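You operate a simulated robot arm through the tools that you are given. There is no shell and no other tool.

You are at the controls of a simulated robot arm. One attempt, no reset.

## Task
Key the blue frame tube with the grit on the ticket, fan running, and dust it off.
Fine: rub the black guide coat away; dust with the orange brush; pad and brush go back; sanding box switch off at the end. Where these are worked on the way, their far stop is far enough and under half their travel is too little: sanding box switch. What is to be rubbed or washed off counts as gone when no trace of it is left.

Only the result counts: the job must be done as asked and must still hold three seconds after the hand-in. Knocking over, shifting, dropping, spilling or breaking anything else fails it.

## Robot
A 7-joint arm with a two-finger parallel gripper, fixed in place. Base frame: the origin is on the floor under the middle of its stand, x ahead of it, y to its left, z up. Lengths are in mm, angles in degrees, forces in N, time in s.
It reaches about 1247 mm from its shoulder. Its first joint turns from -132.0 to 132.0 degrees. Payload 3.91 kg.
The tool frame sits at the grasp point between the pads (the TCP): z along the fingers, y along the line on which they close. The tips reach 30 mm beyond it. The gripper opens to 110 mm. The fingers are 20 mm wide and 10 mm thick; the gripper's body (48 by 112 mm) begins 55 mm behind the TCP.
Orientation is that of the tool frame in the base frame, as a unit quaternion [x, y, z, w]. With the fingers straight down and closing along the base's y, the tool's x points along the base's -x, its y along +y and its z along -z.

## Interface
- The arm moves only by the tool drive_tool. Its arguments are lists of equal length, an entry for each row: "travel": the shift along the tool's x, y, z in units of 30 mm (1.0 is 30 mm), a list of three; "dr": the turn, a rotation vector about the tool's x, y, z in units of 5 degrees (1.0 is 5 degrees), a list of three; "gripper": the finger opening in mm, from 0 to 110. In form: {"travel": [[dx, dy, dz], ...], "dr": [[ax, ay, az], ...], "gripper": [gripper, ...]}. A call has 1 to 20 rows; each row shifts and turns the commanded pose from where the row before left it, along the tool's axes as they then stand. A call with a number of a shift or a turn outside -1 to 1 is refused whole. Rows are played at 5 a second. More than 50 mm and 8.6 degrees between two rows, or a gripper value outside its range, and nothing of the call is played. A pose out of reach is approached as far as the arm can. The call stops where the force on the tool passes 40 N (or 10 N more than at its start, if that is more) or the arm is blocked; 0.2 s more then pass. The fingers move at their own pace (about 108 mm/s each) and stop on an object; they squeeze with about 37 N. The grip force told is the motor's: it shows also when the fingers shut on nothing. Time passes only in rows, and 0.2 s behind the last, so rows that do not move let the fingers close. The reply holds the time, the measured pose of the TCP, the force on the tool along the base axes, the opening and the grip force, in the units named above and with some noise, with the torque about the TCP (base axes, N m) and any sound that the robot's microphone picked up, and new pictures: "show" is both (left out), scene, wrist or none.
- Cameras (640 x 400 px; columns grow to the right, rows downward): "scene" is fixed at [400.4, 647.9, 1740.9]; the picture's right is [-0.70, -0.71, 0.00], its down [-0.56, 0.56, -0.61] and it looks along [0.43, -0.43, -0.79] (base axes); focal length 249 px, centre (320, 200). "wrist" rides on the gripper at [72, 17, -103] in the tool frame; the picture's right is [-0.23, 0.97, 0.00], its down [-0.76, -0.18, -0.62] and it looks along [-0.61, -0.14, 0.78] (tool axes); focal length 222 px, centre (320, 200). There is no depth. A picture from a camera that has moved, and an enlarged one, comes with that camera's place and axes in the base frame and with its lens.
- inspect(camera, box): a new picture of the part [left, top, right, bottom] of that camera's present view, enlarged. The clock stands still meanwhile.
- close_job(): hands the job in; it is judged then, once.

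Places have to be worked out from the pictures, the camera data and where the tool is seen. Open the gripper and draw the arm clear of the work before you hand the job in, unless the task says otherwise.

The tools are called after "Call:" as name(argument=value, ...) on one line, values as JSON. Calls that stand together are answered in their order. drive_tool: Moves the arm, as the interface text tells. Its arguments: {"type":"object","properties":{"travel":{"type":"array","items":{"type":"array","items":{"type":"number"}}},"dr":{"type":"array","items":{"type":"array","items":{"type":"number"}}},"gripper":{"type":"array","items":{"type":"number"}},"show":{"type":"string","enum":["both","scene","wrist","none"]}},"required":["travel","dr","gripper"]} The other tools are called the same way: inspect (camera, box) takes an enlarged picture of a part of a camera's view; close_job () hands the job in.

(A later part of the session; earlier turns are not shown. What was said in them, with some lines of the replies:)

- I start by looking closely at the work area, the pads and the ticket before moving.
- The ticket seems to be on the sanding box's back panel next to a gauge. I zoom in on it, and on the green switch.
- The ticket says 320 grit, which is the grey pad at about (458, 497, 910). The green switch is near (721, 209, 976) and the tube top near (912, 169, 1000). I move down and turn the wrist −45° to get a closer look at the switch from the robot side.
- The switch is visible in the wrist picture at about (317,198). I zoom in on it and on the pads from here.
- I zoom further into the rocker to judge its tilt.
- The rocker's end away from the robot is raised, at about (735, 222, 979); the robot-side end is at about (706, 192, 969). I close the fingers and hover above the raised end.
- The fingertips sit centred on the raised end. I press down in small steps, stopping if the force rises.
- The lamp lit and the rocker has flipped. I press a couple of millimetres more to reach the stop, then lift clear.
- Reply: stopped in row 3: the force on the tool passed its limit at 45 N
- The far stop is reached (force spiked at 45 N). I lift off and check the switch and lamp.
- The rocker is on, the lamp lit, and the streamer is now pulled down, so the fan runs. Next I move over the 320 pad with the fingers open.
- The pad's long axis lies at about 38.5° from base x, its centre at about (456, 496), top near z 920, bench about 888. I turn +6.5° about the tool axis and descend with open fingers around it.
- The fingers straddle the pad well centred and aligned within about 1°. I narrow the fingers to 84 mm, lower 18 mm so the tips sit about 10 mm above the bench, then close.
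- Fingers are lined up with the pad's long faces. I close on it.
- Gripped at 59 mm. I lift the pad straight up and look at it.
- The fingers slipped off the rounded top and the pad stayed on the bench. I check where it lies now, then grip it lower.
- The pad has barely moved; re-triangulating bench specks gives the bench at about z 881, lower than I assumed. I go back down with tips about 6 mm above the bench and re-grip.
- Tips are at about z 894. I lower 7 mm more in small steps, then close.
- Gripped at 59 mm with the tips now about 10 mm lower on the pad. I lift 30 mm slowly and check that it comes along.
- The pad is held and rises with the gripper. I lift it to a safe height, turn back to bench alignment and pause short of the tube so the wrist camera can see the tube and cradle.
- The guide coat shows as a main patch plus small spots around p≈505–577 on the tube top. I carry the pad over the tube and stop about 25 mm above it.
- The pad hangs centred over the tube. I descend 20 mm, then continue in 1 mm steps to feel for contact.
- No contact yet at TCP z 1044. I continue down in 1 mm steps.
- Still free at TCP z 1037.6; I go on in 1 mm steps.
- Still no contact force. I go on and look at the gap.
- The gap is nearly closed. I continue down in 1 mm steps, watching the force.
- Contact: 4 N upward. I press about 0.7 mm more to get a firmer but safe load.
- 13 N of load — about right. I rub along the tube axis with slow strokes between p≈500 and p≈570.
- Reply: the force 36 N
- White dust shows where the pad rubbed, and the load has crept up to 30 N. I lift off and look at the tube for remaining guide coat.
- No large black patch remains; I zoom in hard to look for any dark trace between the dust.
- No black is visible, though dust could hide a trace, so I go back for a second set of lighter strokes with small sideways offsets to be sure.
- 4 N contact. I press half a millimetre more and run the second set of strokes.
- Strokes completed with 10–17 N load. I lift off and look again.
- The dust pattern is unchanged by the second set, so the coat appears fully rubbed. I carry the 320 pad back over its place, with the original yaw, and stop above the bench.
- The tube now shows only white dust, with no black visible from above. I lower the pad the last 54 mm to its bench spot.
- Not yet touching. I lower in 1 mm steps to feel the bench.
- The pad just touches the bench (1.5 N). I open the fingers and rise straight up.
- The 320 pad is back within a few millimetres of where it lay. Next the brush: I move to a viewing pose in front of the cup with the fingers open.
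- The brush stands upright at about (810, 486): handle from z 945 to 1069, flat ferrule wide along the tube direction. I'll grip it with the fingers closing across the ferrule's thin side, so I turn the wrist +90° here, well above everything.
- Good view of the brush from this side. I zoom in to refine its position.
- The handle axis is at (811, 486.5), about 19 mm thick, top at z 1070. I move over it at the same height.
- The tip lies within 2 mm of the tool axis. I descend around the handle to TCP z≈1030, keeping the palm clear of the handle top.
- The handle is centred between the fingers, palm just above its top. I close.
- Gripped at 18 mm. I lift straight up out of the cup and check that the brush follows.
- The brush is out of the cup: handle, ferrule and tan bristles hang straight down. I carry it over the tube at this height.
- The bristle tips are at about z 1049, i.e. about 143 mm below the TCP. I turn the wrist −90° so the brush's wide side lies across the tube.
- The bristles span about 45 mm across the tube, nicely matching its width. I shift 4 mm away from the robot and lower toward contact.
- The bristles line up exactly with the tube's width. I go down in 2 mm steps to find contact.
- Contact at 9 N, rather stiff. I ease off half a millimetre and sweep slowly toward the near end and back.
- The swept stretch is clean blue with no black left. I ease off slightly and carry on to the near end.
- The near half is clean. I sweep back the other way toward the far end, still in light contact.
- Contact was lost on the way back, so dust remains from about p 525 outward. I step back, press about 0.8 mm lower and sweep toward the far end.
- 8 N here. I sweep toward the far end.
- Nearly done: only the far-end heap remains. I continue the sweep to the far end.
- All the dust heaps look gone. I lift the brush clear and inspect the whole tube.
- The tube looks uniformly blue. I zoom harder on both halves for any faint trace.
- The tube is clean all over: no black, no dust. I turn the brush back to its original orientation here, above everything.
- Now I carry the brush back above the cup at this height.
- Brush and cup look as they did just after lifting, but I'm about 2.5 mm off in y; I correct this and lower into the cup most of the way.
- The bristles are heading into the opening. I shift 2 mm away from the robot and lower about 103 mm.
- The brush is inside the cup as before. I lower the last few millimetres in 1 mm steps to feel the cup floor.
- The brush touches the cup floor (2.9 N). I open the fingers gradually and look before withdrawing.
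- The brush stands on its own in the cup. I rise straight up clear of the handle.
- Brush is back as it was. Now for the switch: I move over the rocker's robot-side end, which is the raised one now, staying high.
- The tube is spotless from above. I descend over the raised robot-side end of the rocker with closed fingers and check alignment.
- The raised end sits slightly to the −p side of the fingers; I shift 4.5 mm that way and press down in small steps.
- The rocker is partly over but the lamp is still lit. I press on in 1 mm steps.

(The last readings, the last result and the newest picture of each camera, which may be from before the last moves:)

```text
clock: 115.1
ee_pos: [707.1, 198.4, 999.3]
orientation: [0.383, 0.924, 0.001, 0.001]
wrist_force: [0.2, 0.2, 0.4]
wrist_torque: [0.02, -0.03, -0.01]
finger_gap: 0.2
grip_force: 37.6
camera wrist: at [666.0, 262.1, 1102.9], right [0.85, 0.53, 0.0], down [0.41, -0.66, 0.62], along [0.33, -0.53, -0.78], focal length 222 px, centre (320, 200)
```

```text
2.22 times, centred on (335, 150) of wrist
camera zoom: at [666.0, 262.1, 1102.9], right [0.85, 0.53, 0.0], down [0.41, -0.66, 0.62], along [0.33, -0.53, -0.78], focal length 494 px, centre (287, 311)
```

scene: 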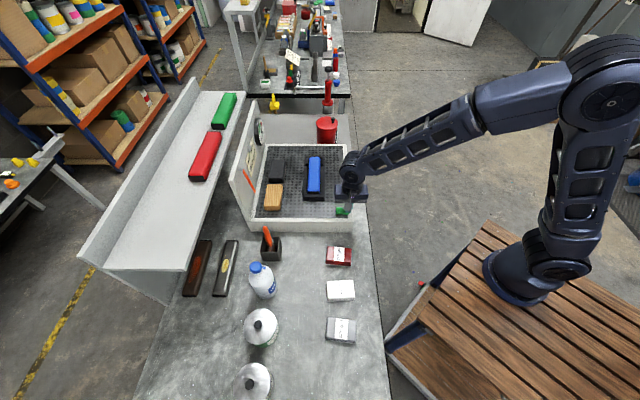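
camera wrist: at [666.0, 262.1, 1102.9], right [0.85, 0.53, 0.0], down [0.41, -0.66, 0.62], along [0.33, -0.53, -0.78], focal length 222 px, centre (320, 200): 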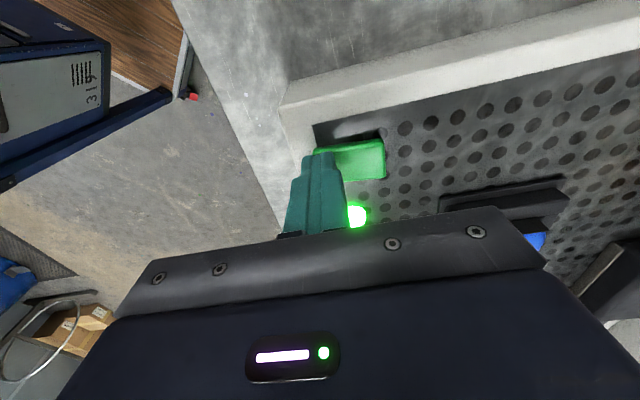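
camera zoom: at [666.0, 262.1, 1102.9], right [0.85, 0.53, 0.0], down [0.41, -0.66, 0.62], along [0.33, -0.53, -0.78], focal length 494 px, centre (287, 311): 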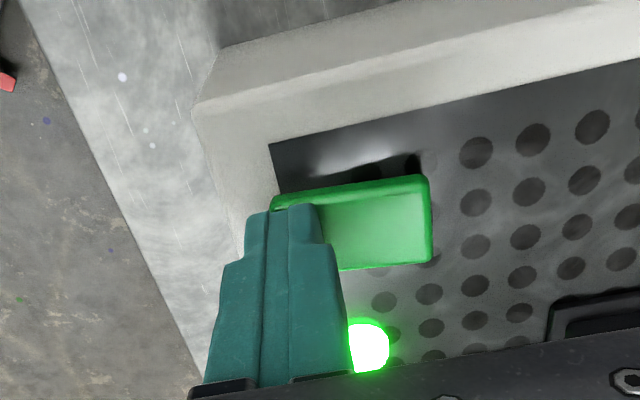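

Still lit at this moment; I keep pressing toward the stop.

Call:
drive_tool(travel=[[0, 0, 0.033], [0, 0, 0.033], [0, 0, 0.033], [0, 0, 0]], dr=[[0, 0, 0], [0, 0, 0], [0, 0, 0], [0, 0, 0]], gripper=[0, 0, 0, 0])

Call:
inspect(camera="wrist", box=[270, 60, 400, 240])

Call:
inspect(camera="scene", box=[230, 150, 360, 230])

```text
clock: 116.3
ee_pos: [706.6, 199.0, 997.9]
orientation: [0.383, 0.924, 0.002, 0.002]
wrist_force: [-8.4, -5.6, 15.3]
wrist_torque: [-0.07, 0.19, 0.0]
finger_gap: 0.1
grip_force: 37.5
stopped in row 4: the force on the tool passed its limit at 41 N (the readings are from after the stop); the commanded pose is now the measured one
camera wrist: at [665.8, 262.1, 1102.1], right [0.85, 0.53, 0.01], down [0.41, -0.67, 0.62], along [0.33, -0.53, -0.78], focal length 222 px, centre (320, 200)
```

scene: 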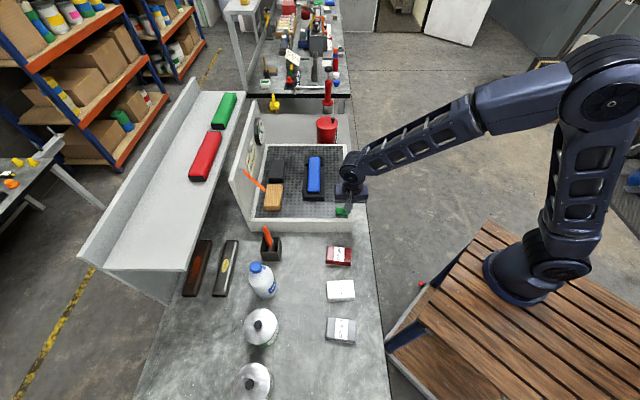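
wrist: 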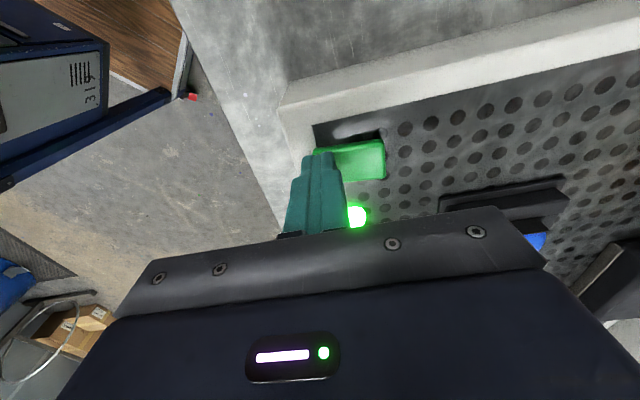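

```text
2.22 times, centred on (335, 150) of wrist
camera zoom: at [665.8, 262.1, 1102.1], right [0.85, 0.53, 0.01], down [0.41, -0.67, 0.62], along [0.33, -0.53, -0.78], focal length 494 px, centre (287, 311)
```

zoom: 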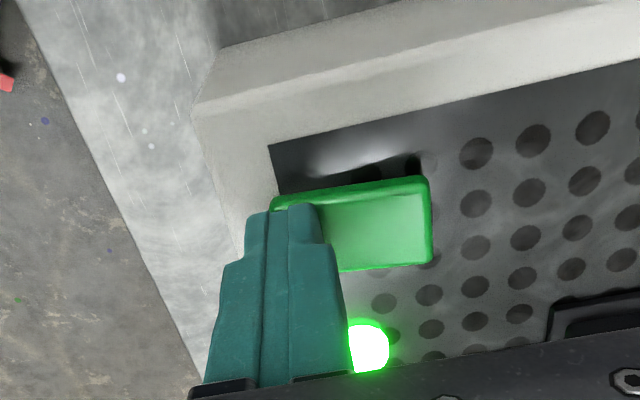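

```text
4.92 times, centred on (295, 190) of scene
camera zoom: at [400.4, 647.9, 1740.9], right [-0.7, -0.71, 0.0], down [-0.56, 0.56, -0.61], along [0.43, -0.43, -0.79], focal length 1227 px, centre (443, 249)
```

zoom: 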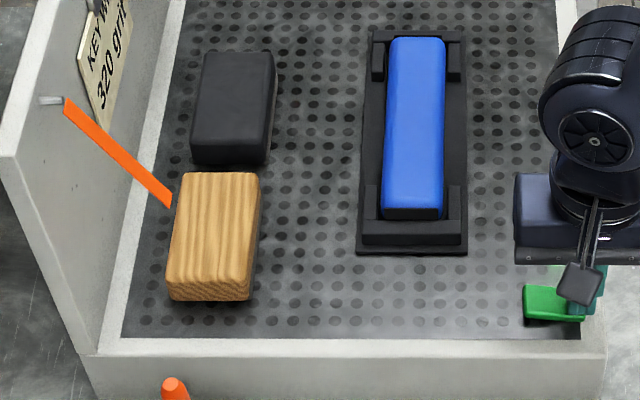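

The stop is reached (41 N) and the streamer has swung back to its fan-off position, yet the lamp still looks lit. I lift off and check again.

Call:
drive_tool(travel=[[0, 0, -0.3], [0, 0, -0.7], [0, 0, -1], [0, 0, -1], [0, 0, -1], [0, 0, 0]], dr=[[0, 0, 0], [0, 0, 0], [0, 0, 0], [0, 0, 0], [0, 0, 0], [0, 0, 0]], gripper=[0, 0, 0, 0, 0, 0])

Call:
inspect(camera="wrist", box=[280, 60, 420, 190])

Call:
inspect(camera="scene", box=[310, 185, 374, 225])

Call:
inspect(camera="scene", box=[230, 110, 300, 210])

```text
clock: 117.7
ee_pos: [705.6, 200.1, 1117.2]
orientation: [0.382, 0.924, 0.001, 0.002]
wrist_force: [-0.7, 0.8, 0.1]
wrist_torque: [0.02, 0.0, -0.04]
finger_gap: 0.2
grip_force: 37.7
camera wrist: at [666.3, 262.3, 1220.8], right [0.85, 0.53, 0.01], down [0.41, -0.67, 0.62], along [0.33, -0.53, -0.78], focal length 222 px, centre (320, 200)
```

scene: 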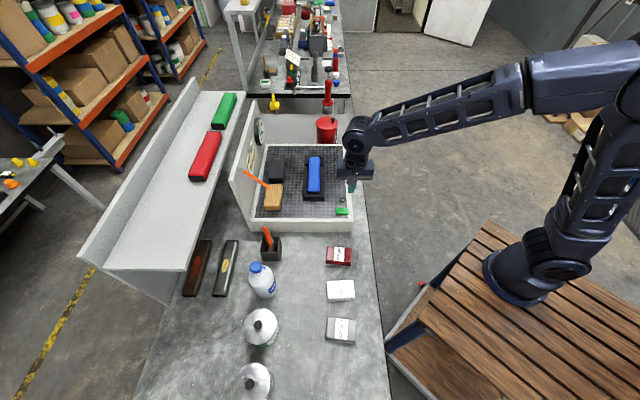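
wrist: 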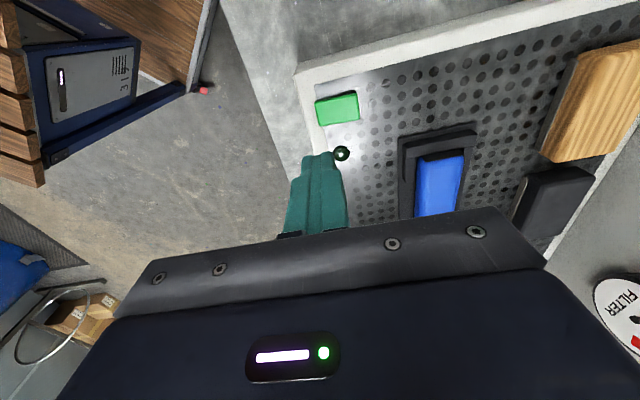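

```text
3.08 times, centred on (350, 125) of wrist
camera zoom: at [666.3, 262.3, 1220.8], right [0.85, 0.53, 0.01], down [0.41, -0.67, 0.62], along [0.33, -0.53, -0.78], focal length 684 px, centre (228, 431)
```

zoom: 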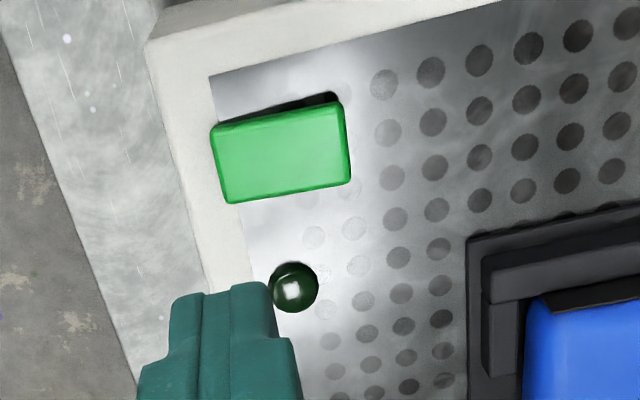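

```text
10.00 times, centred on (342, 205) of scene
camera zoom: at [400.4, 647.9, 1740.9], right [-0.7, -0.71, 0.0], down [-0.56, 0.56, -0.61], along [0.43, -0.43, -0.79], focal length 2493 px, centre (100, 150)
```

zoom: 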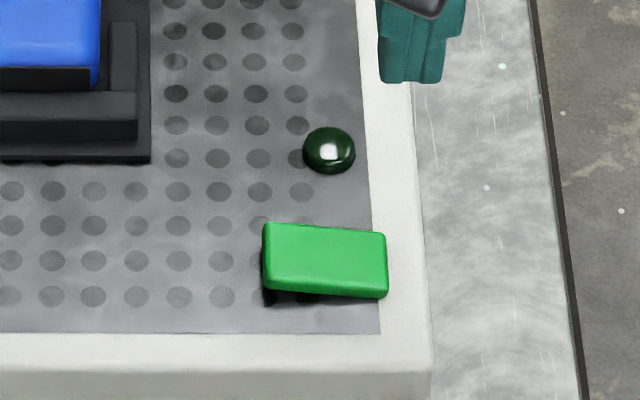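

```text
4.00 times, centred on (265, 160) of scene
camera zoom: at [400.4, 647.9, 1740.9], right [-0.7, -0.71, 0.0], down [-0.56, 0.56, -0.61], along [0.43, -0.43, -0.79], focal length 997 px, centre (540, 360)
```

zoom: 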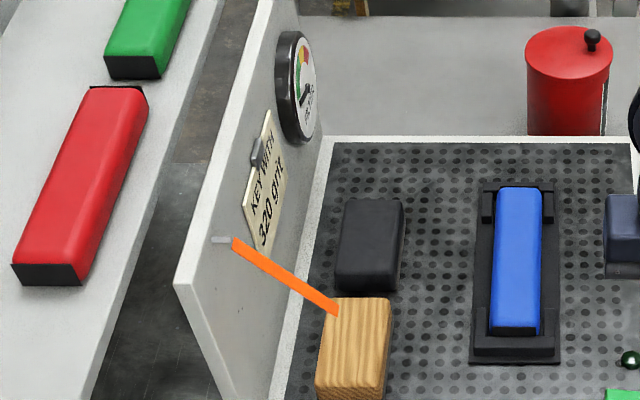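

The lamp is dark, the rocker is back in its off tilt, and the streamer and gauge are as at the start. I open the gripper and draw the arm up and back, clear of the work.

Call:
drive_tool(travel=[[0, 0, -1], [0, 0, -1], [0, -0.5, -1], [0, -0.5, -1], [0, -0.5, -1], [0, -0.5, -1], [0, -0.5, -1], [0, -0.5, -1], [0, 0, -1], [0, 0, 0], [0, 0, 0]], dr=[[0, 0, 0], [0, 0, 0], [0, 0, 0], [0, 0, 0], [0, 0, 0], [0, 0, 0], [0, 0, 0], [0, 0, 0], [0, 0, 0], [0, 0, 0], [0, 0, 0]], gripper=[0, 0, 0, 30, 60, 90, 110, 110, 110, 110, 110])

Call:
inspect(camera="scene", box=[220, 110, 380, 230])

Call:
inspect(camera="scene", box=[160, 220, 380, 360])

Call:
inspect(camera="scene", box=[302, 150, 328, 200])

```text
clock: 120.1
ee_pos: [640.7, 135.3, 1386.0]
orientation: [0.383, 0.924, 0.002, 0.001]
wrist_force: [0.7, -0.1, -0.5]
wrist_torque: [-0.01, 0.0, -0.01]
finger_gap: 109.9
grip_force: 0.0
camera wrist: at [600.9, 198.6, 1490.3], right [0.85, 0.53, 0.01], down [0.41, -0.67, 0.62], along [0.33, -0.53, -0.78], focal length 222 px, centre (320, 200)
```

scene: 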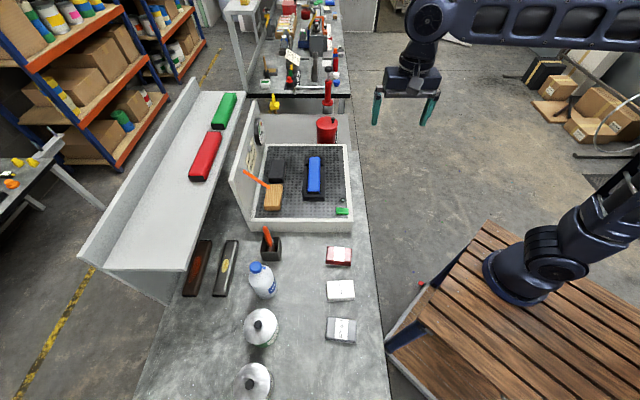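
wrist: 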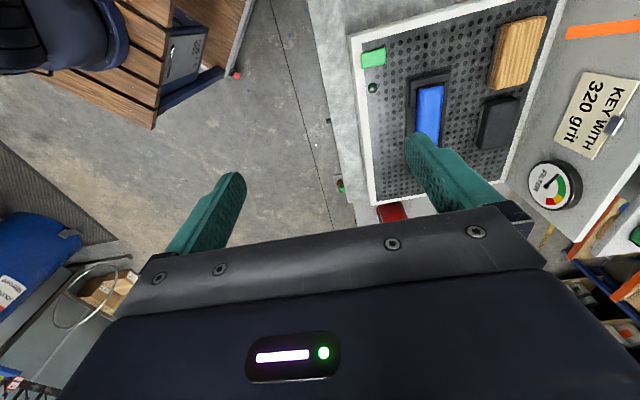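

```text
3.33 times, centred on (300, 170) of scene
camera zoom: at [400.4, 647.9, 1740.9], right [-0.7, -0.71, 0.0], down [-0.56, 0.56, -0.61], along [0.43, -0.43, -0.79], focal length 831 px, centre (387, 300)
```

zoom: 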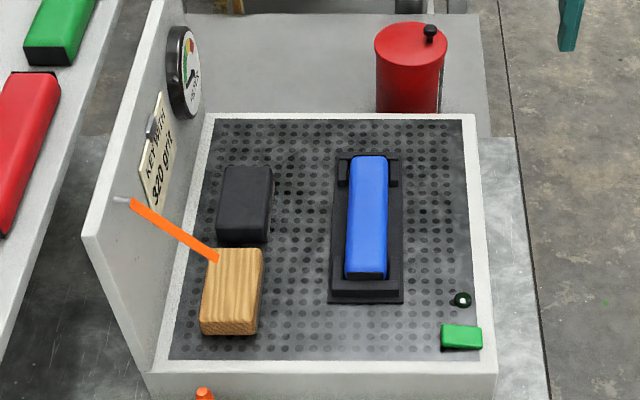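

```text
2.86 times, centred on (270, 290) of scene
camera zoom: at [400.4, 647.9, 1740.9], right [-0.7, -0.71, 0.0], down [-0.56, 0.56, -0.61], along [0.43, -0.43, -0.79], focal length 712 px, centre (463, -57)
```

zoom: 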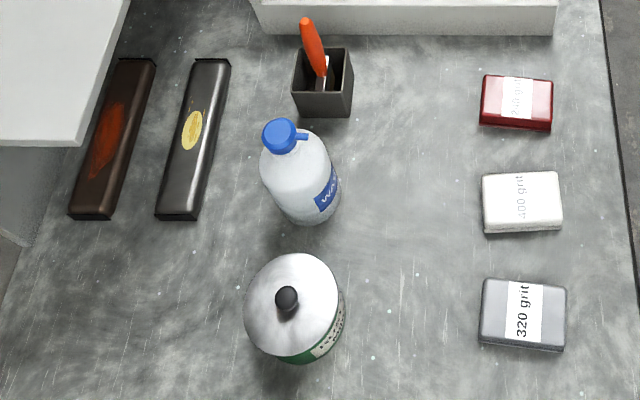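

```text
8.00 times, centred on (315, 175) of scene
camera zoom: at [400.4, 647.9, 1740.9], right [-0.7, -0.71, 0.0], down [-0.56, 0.56, -0.61], along [0.43, -0.43, -0.79], focal length 1994 px, centre (360, 400)
```

zoom: 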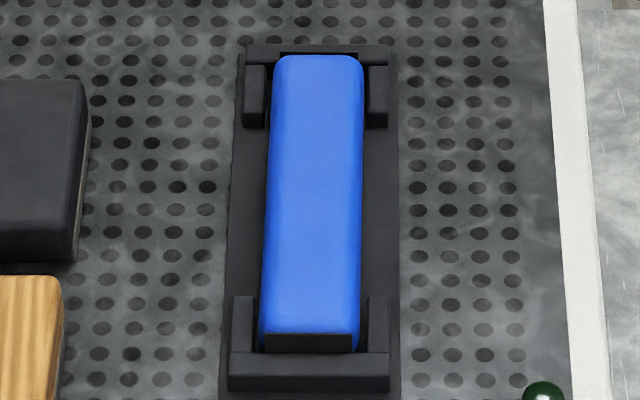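

Everything is in place. As a last check for hidden traces I look at the tube's far side, moving the camera high over the box's back side.

Call:
drive_tool(travel=[[-0.063, 0.92, 0.3], [-0.063, 0.92, 0.3], [-0.063, 0.92, 0.3], [-0.063, 0.92, 0.3], [-0.063, 0.92, 0.3], [-0.063, 0.92, 0.3], [-0.063, 0.92, 0.3], [-0.063, 0.92, 0.3], [-0.063, 0.92, 0.3], [-0.063, 0.92, 0.3], [-0.063, 0.92, 0.3], [-0.063, 0.92, 0.3], [0, 0, 0]], dr=[[0, 0, 0], [0, 0, 0], [0, 0, 0], [0, 0, 0], [0, 0, 0], [0, 0, 0], [0, 0, 0], [0, 0, 0], [0, 0, 0], [0, 0, 0], [0, 0, 0], [0, 0, 0], [0, 0, 0]], gripper=[110, 110, 110, 110, 110, 110, 110, 110, 110, 110, 110, 110, 110], show="wrist")

```text
clock: 122.9
ee_pos: [891.3, 352.1, 1281.5]
orientation: [0.382, 0.924, 0.002, 0.001]
wrist_force: [0.4, 0.4, -0.3]
wrist_torque: [-0.03, 0.02, 0.0]
finger_gap: 109.9
grip_force: 0.1
camera wrist: at [851.5, 415.4, 1384.1], right [0.85, 0.53, 0.01], down [0.41, -0.67, 0.62], along [0.33, -0.53, -0.78], focal length 222 px, centre (320, 200)
```

wrist: 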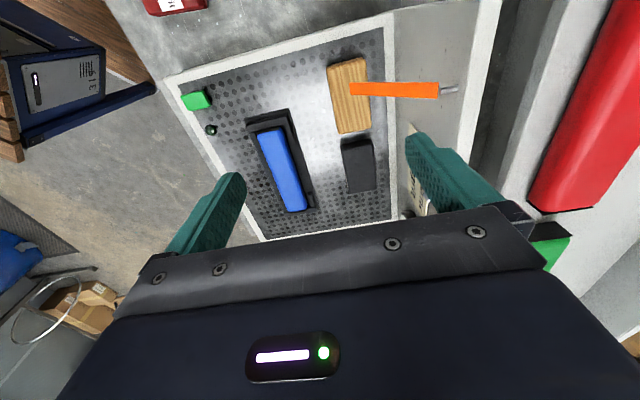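

The far side of the tube is in view between the fingers; I zoom in on it.

Call:
inspect(camera="wrist", box=[240, 110, 330, 220])

Call:
inspect(camera="wrist", box=[255, 120, 315, 160])

Call:
inspect(camera="wrist", box=[260, 160, 330, 215])

```text
3.64 times, centred on (285, 165) of wrist
camera zoom: at [851.5, 415.4, 1384.1], right [0.85, 0.53, 0.01], down [0.41, -0.67, 0.62], along [0.33, -0.53, -0.78], focal length 808 px, centre (447, 327)
```

zoom: 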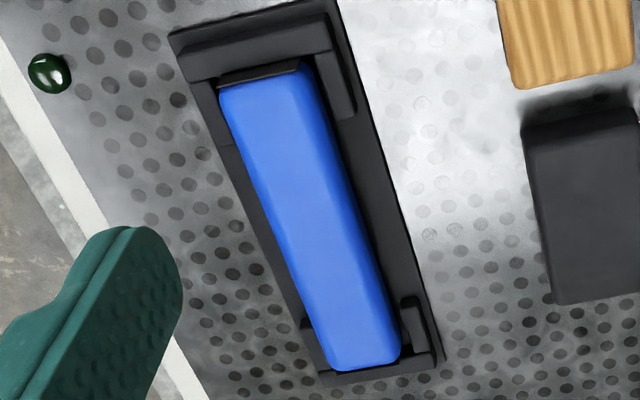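

```text
10.00 times, centred on (285, 140) of wrist
camera zoom: at [851.5, 415.4, 1384.1], right [0.85, 0.53, 0.01], down [0.41, -0.67, 0.62], along [0.33, -0.53, -0.78], focal length 2221 px, centre (670, 800)
```

zoom: 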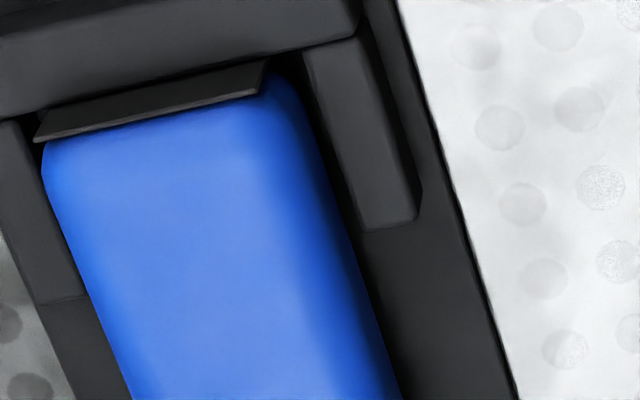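

```text
7.27 times, centred on (295, 188) of wrist
camera zoom: at [851.5, 415.4, 1384.1], right [0.85, 0.53, 0.01], down [0.41, -0.67, 0.62], along [0.33, -0.53, -0.78], focal length 1615 px, centre (502, 291)
```

zoom: 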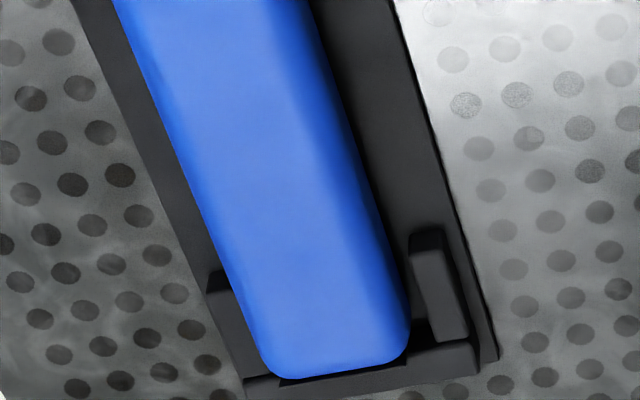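

Both sides and the top are clean. I draw the arm back to the clear position with the gripper open.

Call:
drive_tool(travel=[[0.063, -0.92, -0.3], [0.063, -0.92, -0.3], [0.063, -0.92, -0.3], [0.063, -0.92, -0.3], [0.063, -0.92, -0.3], [0.063, -0.92, -0.3], [0.063, -0.92, -0.3], [0.063, -0.92, -0.3], [0.063, -0.92, -0.3], [0.063, -0.92, -0.3], [0.063, -0.92, -0.3], [0.063, -0.92, -0.3], [0, 0, 0], [0, 0, 0]], dr=[[0, 0, 0], [0, 0, 0], [0, 0, 0], [0, 0, 0], [0, 0, 0], [0, 0, 0], [0, 0, 0], [0, 0, 0], [0, 0, 0], [0, 0, 0], [0, 0, 0], [0, 0, 0], [0, 0, 0], [0, 0, 0]], gripper=[110, 110, 110, 110, 110, 110, 110, 110, 110, 110, 110, 110, 110, 110], show="scene")

```text
clock: 125.9
ee_pos: [641.0, 135.1, 1387.0]
orientation: [0.383, 0.924, 0.002, 0.002]
wrist_force: [0.0, 0.0, -0.3]
wrist_torque: [-0.03, 0.03, -0.01]
finger_gap: 109.7
grip_force: 0.0
```

scene: 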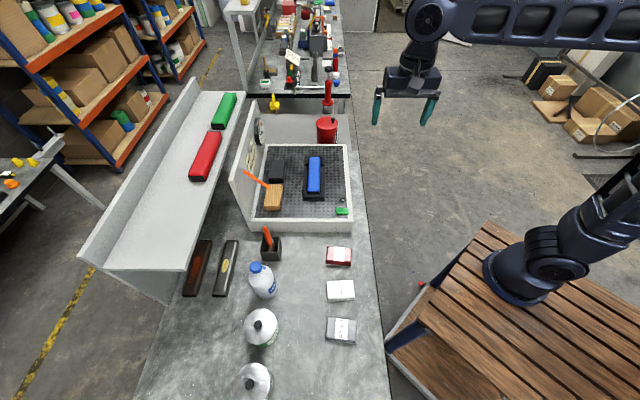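

The tube is keyed and dusted, the pad and brush are back in their places, the switch is off, and the arm is clear with the gripper open. I hand the job in.

Call:
close_job()

```text
The job is handed in.
```

The blue frame tube is keyed and dusted, and I've handed the job in. I haven't seen the judge's result.

- **Grit:** The ticket said 320, so I used the grey 320 pad.
- **Sanding:** With the fan running, I rubbed the black guide coat in two sets of strokes.
- **Dusting:** I swept the dust off with the orange brush while the fan was still on. Zoomed views of the top and both sides showed no black and no dust afterwards.
- **Pad and brush:** The pad is back within about 3 mm of where it started. The brush is standing in its cup again.
- **Switch:** I pressed the rocker to its stop both ways. At the end the lamp was dark, and the streamer and gauge had gone back to how they were at the start.

The first grip on the pad slipped off its rounded top, and the pad stayed on the bench almost unmoved. I gripped it lower the second time and it held. Nothing else moved in the final pictures. The arm is clear of the work with the gripper open.
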